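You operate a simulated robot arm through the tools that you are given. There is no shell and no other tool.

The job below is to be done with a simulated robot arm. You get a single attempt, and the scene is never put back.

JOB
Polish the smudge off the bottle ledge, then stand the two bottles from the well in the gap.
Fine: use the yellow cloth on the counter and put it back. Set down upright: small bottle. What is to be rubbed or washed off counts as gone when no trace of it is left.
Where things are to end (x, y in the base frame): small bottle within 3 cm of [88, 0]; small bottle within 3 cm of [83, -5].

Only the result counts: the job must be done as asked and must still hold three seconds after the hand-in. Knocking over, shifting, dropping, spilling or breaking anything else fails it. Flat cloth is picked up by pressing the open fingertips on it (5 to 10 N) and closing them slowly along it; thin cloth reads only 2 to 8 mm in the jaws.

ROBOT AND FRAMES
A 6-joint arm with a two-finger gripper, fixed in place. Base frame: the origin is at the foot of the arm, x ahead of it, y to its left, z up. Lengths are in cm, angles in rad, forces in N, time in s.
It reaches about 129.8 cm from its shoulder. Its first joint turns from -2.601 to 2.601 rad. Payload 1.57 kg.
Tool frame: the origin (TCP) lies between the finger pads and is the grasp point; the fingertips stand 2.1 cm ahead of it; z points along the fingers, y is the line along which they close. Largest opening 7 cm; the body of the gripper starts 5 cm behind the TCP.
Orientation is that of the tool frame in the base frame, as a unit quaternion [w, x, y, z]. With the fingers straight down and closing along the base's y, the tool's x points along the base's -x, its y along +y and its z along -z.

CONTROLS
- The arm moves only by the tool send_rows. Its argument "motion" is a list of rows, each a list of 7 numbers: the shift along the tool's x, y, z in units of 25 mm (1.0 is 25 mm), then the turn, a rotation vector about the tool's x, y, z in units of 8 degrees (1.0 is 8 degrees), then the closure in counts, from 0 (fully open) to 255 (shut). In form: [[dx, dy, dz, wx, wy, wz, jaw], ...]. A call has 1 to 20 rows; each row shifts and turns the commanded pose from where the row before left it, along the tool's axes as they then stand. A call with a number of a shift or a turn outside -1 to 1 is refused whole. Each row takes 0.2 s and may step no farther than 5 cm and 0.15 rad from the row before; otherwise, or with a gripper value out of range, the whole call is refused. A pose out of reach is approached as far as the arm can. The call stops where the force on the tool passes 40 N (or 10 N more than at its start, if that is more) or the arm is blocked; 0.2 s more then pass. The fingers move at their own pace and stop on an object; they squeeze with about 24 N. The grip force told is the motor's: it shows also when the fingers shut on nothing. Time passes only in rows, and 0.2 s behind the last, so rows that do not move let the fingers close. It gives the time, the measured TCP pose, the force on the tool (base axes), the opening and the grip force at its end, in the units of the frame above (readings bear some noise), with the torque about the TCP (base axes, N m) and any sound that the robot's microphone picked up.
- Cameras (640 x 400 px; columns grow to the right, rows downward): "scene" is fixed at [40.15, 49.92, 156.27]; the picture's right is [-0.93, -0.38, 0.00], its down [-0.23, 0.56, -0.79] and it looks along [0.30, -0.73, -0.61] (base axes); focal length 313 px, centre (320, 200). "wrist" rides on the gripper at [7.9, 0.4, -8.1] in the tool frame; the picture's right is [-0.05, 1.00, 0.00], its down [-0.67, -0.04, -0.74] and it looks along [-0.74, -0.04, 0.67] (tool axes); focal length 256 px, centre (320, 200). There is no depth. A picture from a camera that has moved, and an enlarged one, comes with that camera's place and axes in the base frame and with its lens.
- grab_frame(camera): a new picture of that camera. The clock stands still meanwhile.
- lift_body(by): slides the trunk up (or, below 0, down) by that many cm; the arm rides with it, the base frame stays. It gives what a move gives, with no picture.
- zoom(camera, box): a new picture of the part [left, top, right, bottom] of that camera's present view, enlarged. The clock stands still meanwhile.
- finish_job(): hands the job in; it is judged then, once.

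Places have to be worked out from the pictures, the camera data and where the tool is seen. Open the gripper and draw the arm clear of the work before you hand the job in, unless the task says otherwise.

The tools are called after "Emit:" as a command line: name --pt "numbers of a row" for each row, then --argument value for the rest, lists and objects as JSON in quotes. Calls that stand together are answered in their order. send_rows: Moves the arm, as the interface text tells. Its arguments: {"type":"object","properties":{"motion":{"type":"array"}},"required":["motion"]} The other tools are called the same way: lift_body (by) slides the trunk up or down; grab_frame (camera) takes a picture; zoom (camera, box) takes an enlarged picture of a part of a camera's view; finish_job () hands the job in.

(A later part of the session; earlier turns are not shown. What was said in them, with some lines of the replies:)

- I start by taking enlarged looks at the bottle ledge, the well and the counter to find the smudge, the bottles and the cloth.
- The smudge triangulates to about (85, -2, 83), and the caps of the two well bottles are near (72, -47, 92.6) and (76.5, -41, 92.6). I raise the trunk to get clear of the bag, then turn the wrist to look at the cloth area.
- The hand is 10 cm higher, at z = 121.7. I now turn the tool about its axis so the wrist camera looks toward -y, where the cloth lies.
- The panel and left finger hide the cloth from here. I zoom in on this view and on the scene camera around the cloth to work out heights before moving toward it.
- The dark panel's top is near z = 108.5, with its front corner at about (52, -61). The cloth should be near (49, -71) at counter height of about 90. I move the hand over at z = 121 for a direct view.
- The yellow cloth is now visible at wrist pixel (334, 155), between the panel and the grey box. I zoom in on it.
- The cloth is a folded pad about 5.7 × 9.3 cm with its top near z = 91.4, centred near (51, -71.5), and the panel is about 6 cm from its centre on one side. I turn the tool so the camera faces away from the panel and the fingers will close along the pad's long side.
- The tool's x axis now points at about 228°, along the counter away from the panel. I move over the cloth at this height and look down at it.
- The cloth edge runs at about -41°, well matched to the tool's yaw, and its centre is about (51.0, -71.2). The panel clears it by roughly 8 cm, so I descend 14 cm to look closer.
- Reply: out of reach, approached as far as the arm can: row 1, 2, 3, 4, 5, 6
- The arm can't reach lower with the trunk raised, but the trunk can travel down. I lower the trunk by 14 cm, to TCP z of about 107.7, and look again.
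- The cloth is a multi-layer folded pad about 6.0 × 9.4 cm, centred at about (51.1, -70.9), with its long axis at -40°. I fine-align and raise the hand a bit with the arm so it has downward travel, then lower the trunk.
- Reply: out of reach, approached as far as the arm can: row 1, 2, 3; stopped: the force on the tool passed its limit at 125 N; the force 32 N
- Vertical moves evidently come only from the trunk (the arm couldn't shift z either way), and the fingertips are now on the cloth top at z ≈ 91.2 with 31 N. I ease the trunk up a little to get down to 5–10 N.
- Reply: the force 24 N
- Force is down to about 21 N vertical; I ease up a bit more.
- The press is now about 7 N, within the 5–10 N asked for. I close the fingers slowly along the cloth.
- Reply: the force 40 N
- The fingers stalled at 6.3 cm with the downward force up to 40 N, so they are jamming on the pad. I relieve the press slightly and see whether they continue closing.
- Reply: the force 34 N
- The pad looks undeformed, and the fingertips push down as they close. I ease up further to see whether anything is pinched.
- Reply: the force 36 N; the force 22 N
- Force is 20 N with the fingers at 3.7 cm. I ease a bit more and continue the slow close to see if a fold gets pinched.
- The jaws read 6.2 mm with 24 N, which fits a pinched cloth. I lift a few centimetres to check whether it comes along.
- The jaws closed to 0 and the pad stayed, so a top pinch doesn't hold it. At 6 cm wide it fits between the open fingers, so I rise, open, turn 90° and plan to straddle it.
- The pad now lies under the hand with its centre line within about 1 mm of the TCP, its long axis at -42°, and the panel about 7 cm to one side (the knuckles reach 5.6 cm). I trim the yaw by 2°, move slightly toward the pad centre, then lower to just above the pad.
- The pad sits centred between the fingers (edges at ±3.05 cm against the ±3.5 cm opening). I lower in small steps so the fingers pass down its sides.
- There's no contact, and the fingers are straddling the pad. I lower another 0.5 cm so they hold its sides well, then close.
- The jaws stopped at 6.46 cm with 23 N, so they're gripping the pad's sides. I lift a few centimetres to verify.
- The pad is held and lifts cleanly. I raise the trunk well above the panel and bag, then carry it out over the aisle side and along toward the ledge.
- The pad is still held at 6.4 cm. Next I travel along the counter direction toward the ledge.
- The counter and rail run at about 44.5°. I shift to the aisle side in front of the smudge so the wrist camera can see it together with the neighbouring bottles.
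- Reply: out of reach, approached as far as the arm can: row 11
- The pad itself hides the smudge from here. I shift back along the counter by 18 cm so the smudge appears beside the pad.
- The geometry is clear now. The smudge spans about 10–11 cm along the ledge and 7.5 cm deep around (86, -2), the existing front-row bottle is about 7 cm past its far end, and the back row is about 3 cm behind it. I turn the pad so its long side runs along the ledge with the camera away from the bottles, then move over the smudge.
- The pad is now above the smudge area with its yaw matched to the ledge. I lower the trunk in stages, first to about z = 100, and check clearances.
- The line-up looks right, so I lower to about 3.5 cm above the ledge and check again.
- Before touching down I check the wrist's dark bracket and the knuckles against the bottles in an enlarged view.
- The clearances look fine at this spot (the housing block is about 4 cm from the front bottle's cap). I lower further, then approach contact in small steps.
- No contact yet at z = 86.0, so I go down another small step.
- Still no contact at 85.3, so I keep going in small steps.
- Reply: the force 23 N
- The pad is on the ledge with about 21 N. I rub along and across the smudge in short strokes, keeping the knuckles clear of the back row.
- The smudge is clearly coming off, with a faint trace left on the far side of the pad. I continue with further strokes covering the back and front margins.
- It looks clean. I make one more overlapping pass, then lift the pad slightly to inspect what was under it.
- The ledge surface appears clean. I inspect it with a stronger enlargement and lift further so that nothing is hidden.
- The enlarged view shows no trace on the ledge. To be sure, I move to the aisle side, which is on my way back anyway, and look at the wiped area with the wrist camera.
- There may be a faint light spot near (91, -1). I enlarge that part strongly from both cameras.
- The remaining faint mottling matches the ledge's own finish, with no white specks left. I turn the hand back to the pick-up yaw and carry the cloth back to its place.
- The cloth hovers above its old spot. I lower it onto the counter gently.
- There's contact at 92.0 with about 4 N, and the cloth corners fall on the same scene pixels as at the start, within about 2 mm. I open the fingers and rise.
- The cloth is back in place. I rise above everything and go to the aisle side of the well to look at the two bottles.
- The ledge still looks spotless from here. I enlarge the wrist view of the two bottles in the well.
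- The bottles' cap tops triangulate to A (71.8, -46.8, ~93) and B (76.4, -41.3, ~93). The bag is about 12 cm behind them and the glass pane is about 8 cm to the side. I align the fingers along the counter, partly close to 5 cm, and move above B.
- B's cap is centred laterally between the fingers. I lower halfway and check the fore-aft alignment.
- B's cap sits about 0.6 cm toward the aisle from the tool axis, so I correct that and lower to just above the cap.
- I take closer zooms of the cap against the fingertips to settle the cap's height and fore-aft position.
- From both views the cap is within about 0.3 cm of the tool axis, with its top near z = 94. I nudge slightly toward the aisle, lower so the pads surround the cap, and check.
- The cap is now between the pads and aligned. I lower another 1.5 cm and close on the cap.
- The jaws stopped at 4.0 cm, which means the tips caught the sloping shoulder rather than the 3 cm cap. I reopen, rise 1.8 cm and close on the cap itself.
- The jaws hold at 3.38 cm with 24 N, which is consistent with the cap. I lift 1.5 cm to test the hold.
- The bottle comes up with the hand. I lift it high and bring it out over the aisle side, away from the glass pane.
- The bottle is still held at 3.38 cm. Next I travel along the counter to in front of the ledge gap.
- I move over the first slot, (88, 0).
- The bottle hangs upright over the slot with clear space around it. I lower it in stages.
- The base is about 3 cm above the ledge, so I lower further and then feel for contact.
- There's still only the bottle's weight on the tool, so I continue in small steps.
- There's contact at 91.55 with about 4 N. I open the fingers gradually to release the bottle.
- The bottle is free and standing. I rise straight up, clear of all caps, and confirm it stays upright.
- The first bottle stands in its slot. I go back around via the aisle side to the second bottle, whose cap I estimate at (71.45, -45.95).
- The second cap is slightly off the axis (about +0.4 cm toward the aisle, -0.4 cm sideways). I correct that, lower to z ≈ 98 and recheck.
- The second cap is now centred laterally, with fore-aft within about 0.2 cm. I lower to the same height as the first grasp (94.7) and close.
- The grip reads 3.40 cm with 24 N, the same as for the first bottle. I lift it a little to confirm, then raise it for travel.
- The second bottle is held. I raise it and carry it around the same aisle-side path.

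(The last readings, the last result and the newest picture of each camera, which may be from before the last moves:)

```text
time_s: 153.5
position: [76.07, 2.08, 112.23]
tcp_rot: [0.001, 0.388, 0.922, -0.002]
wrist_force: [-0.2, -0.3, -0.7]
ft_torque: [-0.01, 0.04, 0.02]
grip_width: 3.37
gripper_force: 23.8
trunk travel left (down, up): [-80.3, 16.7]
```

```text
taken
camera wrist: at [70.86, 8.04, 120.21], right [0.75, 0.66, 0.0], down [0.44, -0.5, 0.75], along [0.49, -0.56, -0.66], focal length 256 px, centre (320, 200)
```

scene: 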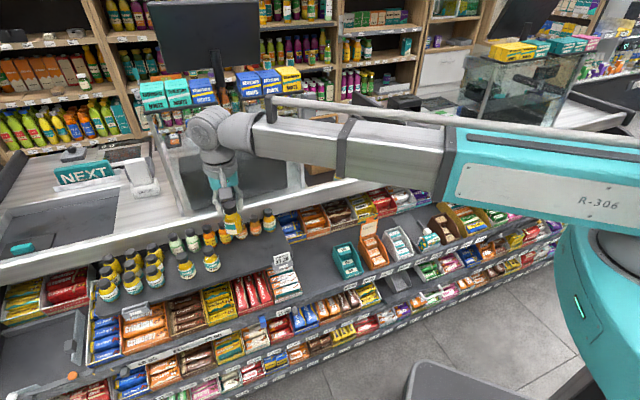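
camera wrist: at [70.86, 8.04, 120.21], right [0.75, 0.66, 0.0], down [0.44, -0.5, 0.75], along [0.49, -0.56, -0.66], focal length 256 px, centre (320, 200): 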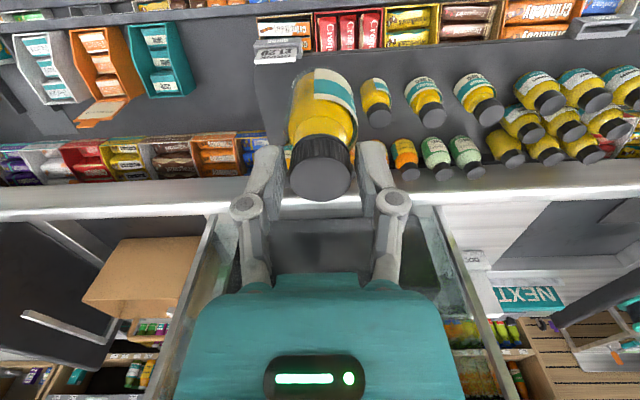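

I move over the second slot, (83, -5), and lower in stages.

Emit:
send_rows --pt "-0.793 0 0 0 0 0 190" --pt "-0.793 0 0 0 0 0 190" --pt "-0.793 0 0 0 0 0 190" --pt "-0.793 0 0 0 0 0 190" --pt "-0.793 0 0 0 0 0 190"

Emit:
lift_body --by -10

Emit:
zoom --camera "scene" --box '[190, 190, 300, 290]'

Emit:
grab_frame --camera "wrist"

```text
time_s: 154.7
position: [82.98, -5.14, 112.18]
tcp_rot: [0.002, 0.387, 0.922, -0.001]
wrist_force: [0.0, -1.1, -1.8]
ft_torque: [0.02, -0.01, -0.01]
grip_width: 3.36
gripper_force: 24.3
trunk travel left (down, up): [-80.3, 16.7]
```

```text
time_s: 156.0
position: [82.95, -5.05, 102.11]
tcp_rot: [0.001, 0.386, 0.922, -0.001]
wrist_force: [0.9, -0.2, -0.8]
ft_torque: [0.01, -0.02, 0.02]
grip_width: 3.37
gripper_force: 23.5
trunk travel left (down, up): [-70.3, 26.7]
```

```text
4.00 times, centred on (245, 240) of scene
camera zoom: at [40.15, 49.92, 156.27], right [-0.93, -0.38, 0.0], down [-0.23, 0.56, -0.79], along [0.3, -0.73, -0.61], focal length 1253 px, centre (620, 40)
```

zoom: 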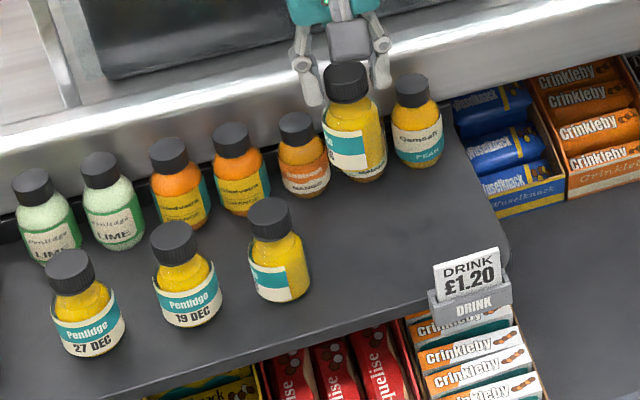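

```text
taken
camera wrist: at [77.77, 0.94, 110.23], right [0.75, 0.66, 0.0], down [0.44, -0.5, 0.75], along [0.49, -0.56, -0.66], focal length 256 px, centre (320, 200)
```

wrist: 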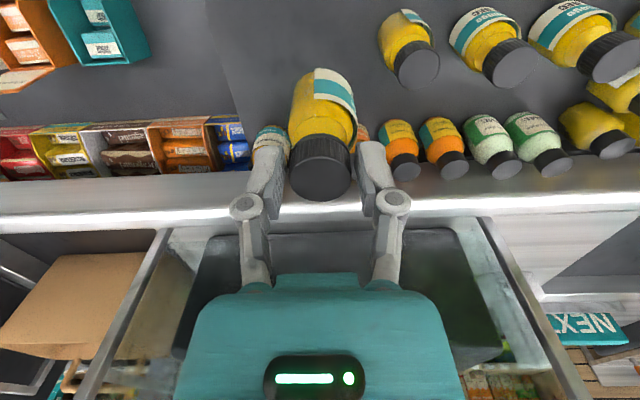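

Everything is clear around the slot. I lower to just above the ledge.

Emit:
lift_body --by -7.5

Emit:
lift_body --by -2.4

Emit:
zoom --camera "scene" --box '[190, 190, 300, 290]'

```text
time_s: 157.1
position: [83.01, -5.03, 94.59]
tcp_rot: [0.002, 0.388, 0.922, -0.001]
wrist_force: [1.3, 0.0, -1.2]
ft_torque: [-0.01, 0.01, -0.03]
grip_width: 3.37
gripper_force: 23.8
trunk travel left (down, up): [-62.8, 34.2]
```

```text
time_s: 157.8
position: [82.92, -5.04, 92.3]
tcp_rot: [0.002, 0.386, 0.922, -0.002]
wrist_force: [0.4, 0.1, -0.9]
ft_torque: [0.01, -0.03, 0.03]
grip_width: 3.36
gripper_force: 24.2
trunk travel left (down, up): [-60.4, 36.6]
```

```text
4.00 times, centred on (245, 240) of scene
camera zoom: at [40.15, 49.92, 156.27], right [-0.93, -0.38, 0.0], down [-0.23, 0.56, -0.79], along [0.3, -0.73, -0.61], focal length 1253 px, centre (620, 40)
```

zoom: 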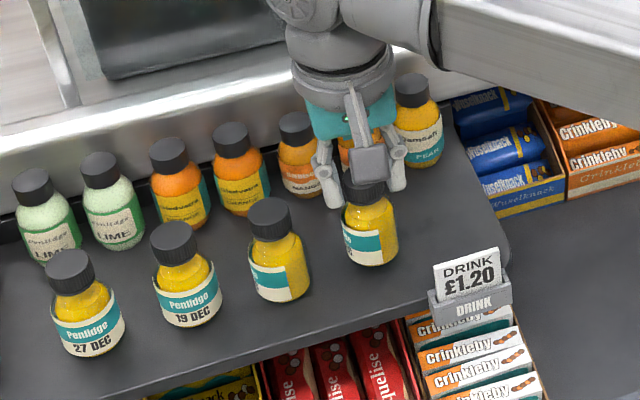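

The bottle is just above the ledge. I feel for contact in small steps.

Emit:
lift_body --by -0.4

Emit:
lift_body --by -0.2

```text
time_s: 158.4
position: [82.96, -5.0, 91.87]
tcp_rot: [0.001, 0.386, 0.922, -0.002]
wrist_force: [-0.2, 0.2, -1.7]
ft_torque: [-0.02, -0.01, -0.02]
grip_width: 3.38
gripper_force: 23.6
trunk travel left (down, up): [-60.0, 37.0]
```

```text
time_s: 158.9
position: [83.03, -4.94, 91.55]
tcp_rot: [0.001, 0.386, 0.922, -0.002]
wrist_force: [0.7, -0.5, -1.9]
ft_torque: [0.02, 0.02, 0.0]
grip_width: 3.35
gripper_force: 24.2
trunk travel left (down, up): [-59.8, 37.2]
```

Emit:
lift_body --by -0.15

```text
time_s: 159.4
position: [82.92, -4.99, 91.56]
tcp_rot: [0.002, 0.386, 0.922, -0.002]
wrist_force: [2.4, -0.4, 8.6]
ft_torque: [-0.01, -0.17, 0.02]
grip_width: 3.35
gripper_force: 24.4
trunk travel left (down, up): [-59.7, 37.3]
```

The bottle is on the ledge with 8.6 N of contact. I open the fingers gradually.

Emit:
send_rows --pt "0 0 0 0 0 0 130" --pt "0 0 0 0 0 0 124" --pt "0 0 0 0 0 0 116" --pt "0 0 0 0 0 0 106" --pt "0 0 0 0 0 0 94" --pt "0 0 0 0 0 0 80" --pt "0 0 0 0 0 0 73" --pt "0 0 0 0 0 0 73"

Emit:
zoom --camera "scene" --box '[225, 215, 285, 265]'

Emit:
grab_frame --camera "wrist"

```text
time_s: 161.2
position: [82.93, -5.0, 91.58]
tcp_rot: [0.001, 0.387, 0.922, -0.002]
wrist_force: [0.1, 0.5, -0.8]
ft_torque: [0.0, 0.01, -0.02]
grip_width: 5.0
gripper_force: 0.1
trunk travel left (down, up): [-59.7, 37.3]
```

```text
8.00 times, centred on (255, 240) of scene
camera zoom: at [40.15, 49.92, 156.27], right [-0.93, -0.38, 0.0], down [-0.23, 0.56, -0.79], along [0.3, -0.73, -0.61], focal length 2506 px, centre (840, -120)
```

zoom: 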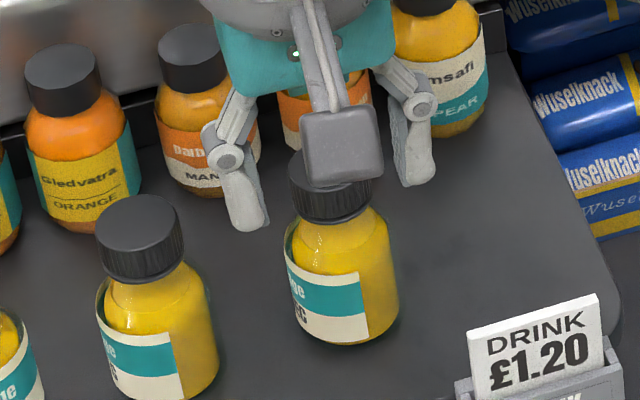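

```text
taken
camera wrist: at [77.77, 0.94, 99.58], right [0.75, 0.66, 0.0], down [0.44, -0.5, 0.75], along [0.49, -0.56, -0.66], focal length 256 px, centre (320, 200)
```

wrist: 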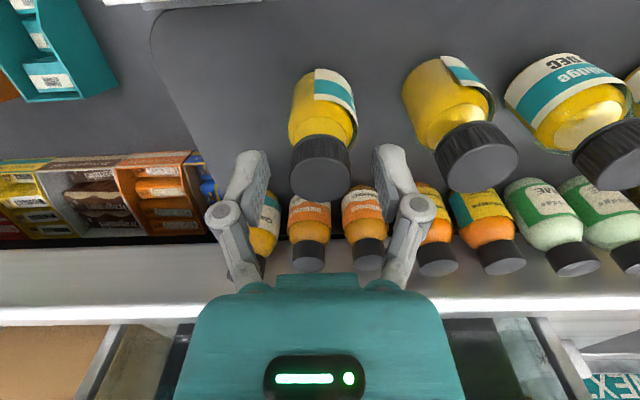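

The second bottle stands free. I rise straight up, open fully and draw the arm back over the aisle.

Emit:
lift_body --by 22

Emit:
send_rows --pt "0.9 0 0 0 0 0 73" --pt "0.9 0 0 0 0 0 40" --pt "0.9 0 0 0 0 0 0" --pt "0.9 0 0 0 0 0 0" --pt "0.9 -0.5 0 0 0 0 0" --pt "0.9 -0.9 0 0 0 0 0" --pt "0.5 -0.9 0 0 0 0 0" --pt "0 -0.9 0 0 0 0 0" --pt "0 -0.9 0 0 0 0 0" --pt "0 -0.9 0 0 0 0 0"

Emit:
grab_frame --camera "scene"

Emit:
zoom --camera "scene" --box '[190, 190, 300, 290]'

Emit:
grab_frame --camera "wrist"

```text
time_s: 163.5
position: [82.98, -4.89, 113.49]
tcp_rot: [0.002, 0.386, 0.922, -0.002]
wrist_force: [0.4, -0.1, -0.9]
ft_torque: [-0.03, -0.02, 0.02]
grip_width: 4.99
gripper_force: 0.1
trunk travel left (down, up): [-81.7, 15.3]
```

```text
time_s: 165.7
position: [63.55, -3.28, 113.71]
tcp_rot: [0.001, 0.387, 0.922, -0.001]
wrist_force: [0.8, -0.3, 0.4]
ft_torque: [0.01, 0.02, 0.0]
grip_width: 7.04
gripper_force: 0.1
trunk travel left (down, up): [-81.7, 15.3]
```

```text
taken
```

scene: 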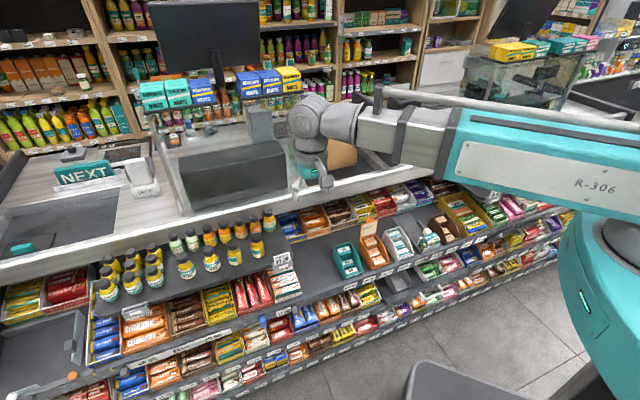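

```text
4.00 times, centred on (245, 240) of scene
camera zoom: at [40.15, 49.92, 156.27], right [-0.93, -0.38, 0.0], down [-0.23, 0.56, -0.79], along [0.3, -0.73, -0.61], focal length 1253 px, centre (620, 40)
```

zoom: 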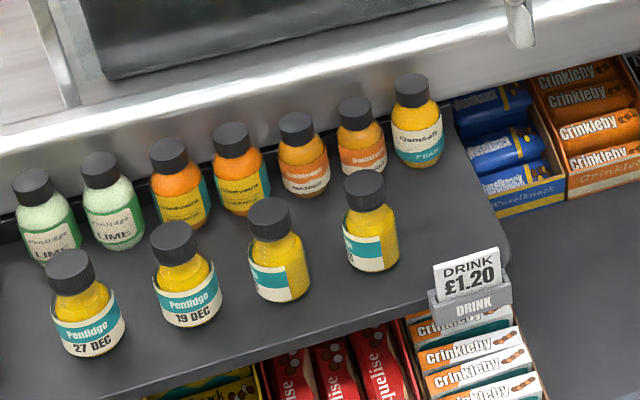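

```text
taken
camera wrist: at [58.46, 2.65, 121.59], right [0.75, 0.66, 0.0], down [0.44, -0.5, 0.75], along [0.49, -0.56, -0.66], focal length 256 px, centre (320, 200)
```

wrist: 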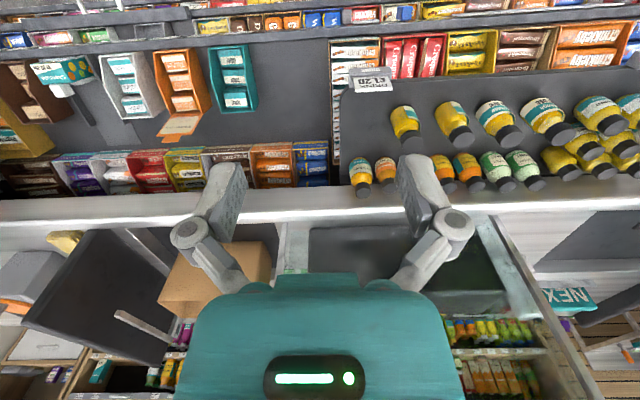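

Both bottles stand upright in line with the row. I do a last close inspection of the ledge for any trace of the smudge, and check the cloth.

Emit:
zoom --camera "wrist" --box '[330, 70, 530, 200]'

Emit:
zoom --camera "scene" --box '[225, 225, 285, 275]'

Emit:
zoom --camera "scene" --box '[380, 130, 460, 180]'

```text
3.08 times, centred on (430, 135) of wrist
camera zoom: at [58.46, 2.65, 121.59], right [0.75, 0.66, 0.0], down [0.44, -0.5, 0.75], along [0.49, -0.56, -0.66], focal length 788 px, centre (-18, 400)
```

zoom: 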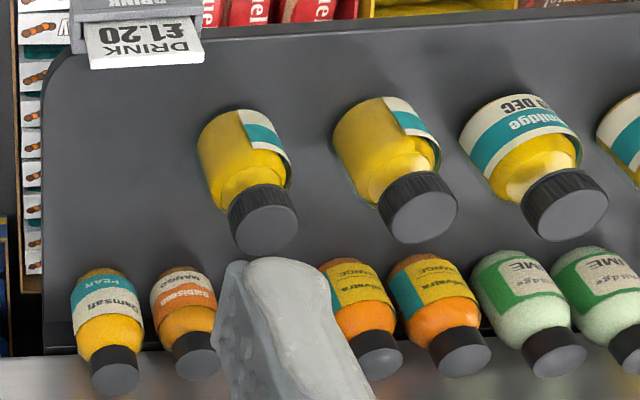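

```text
8.00 times, centred on (255, 250) of scene
camera zoom: at [40.15, 49.92, 156.27], right [-0.93, -0.38, 0.0], down [-0.23, 0.56, -0.79], along [0.3, -0.73, -0.61], focal length 2506 px, centre (840, -200)
```

zoom: 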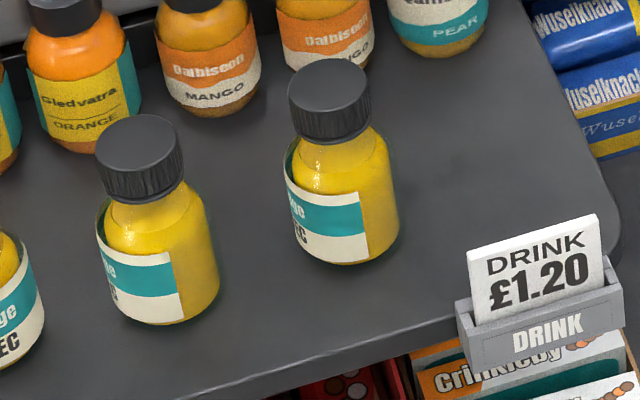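

```text
8.00 times, centred on (420, 155) of scene
camera zoom: at [40.15, 49.92, 156.27], right [-0.93, -0.38, 0.0], down [-0.23, 0.56, -0.79], along [0.3, -0.73, -0.61], focal length 2506 px, centre (-480, 560)
```

zoom: 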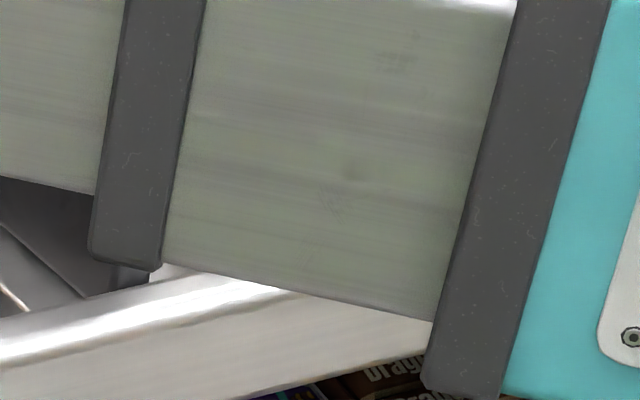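

The ledge is clean, both bottles stand upright at about (88, 0) and (83, -5), and the cloth was checked back in its original spot. The gripper is open and the arm is clear of the work, so I hand in the job.

Emit:
finish_job

```text
The job is handed in.
```

The smudge is off the ledge, both bottles from the well stand upright in the gap, and I've handed the job in. I don't have the verdict, only what the pictures and readings showed.

- **Smudge:** I rubbed it off with the yellow cloth. Close-up views from both cameras show no trace on the ledge, only faint mottling that looks like its own finish.
- **Bottles:** The hand released them at about (88.0, 0.0) and (82.9, -5.0), both well within 3 cm of the asked places. Their labels face sideways, unlike the other bottles in the row.
- **Cloth:** It is back on the counter, within about 2 mm of where it started. My first try at picking it up, by pressing on top, slid it about 1 cm. That try also briefly hit the 125 N force stop. I gripped it by its sides instead and corrected the position when putting it back.
- **Everything else:** I saw nothing else moved or knocked over. The gripper is open and the arm is drawn back over the aisle.
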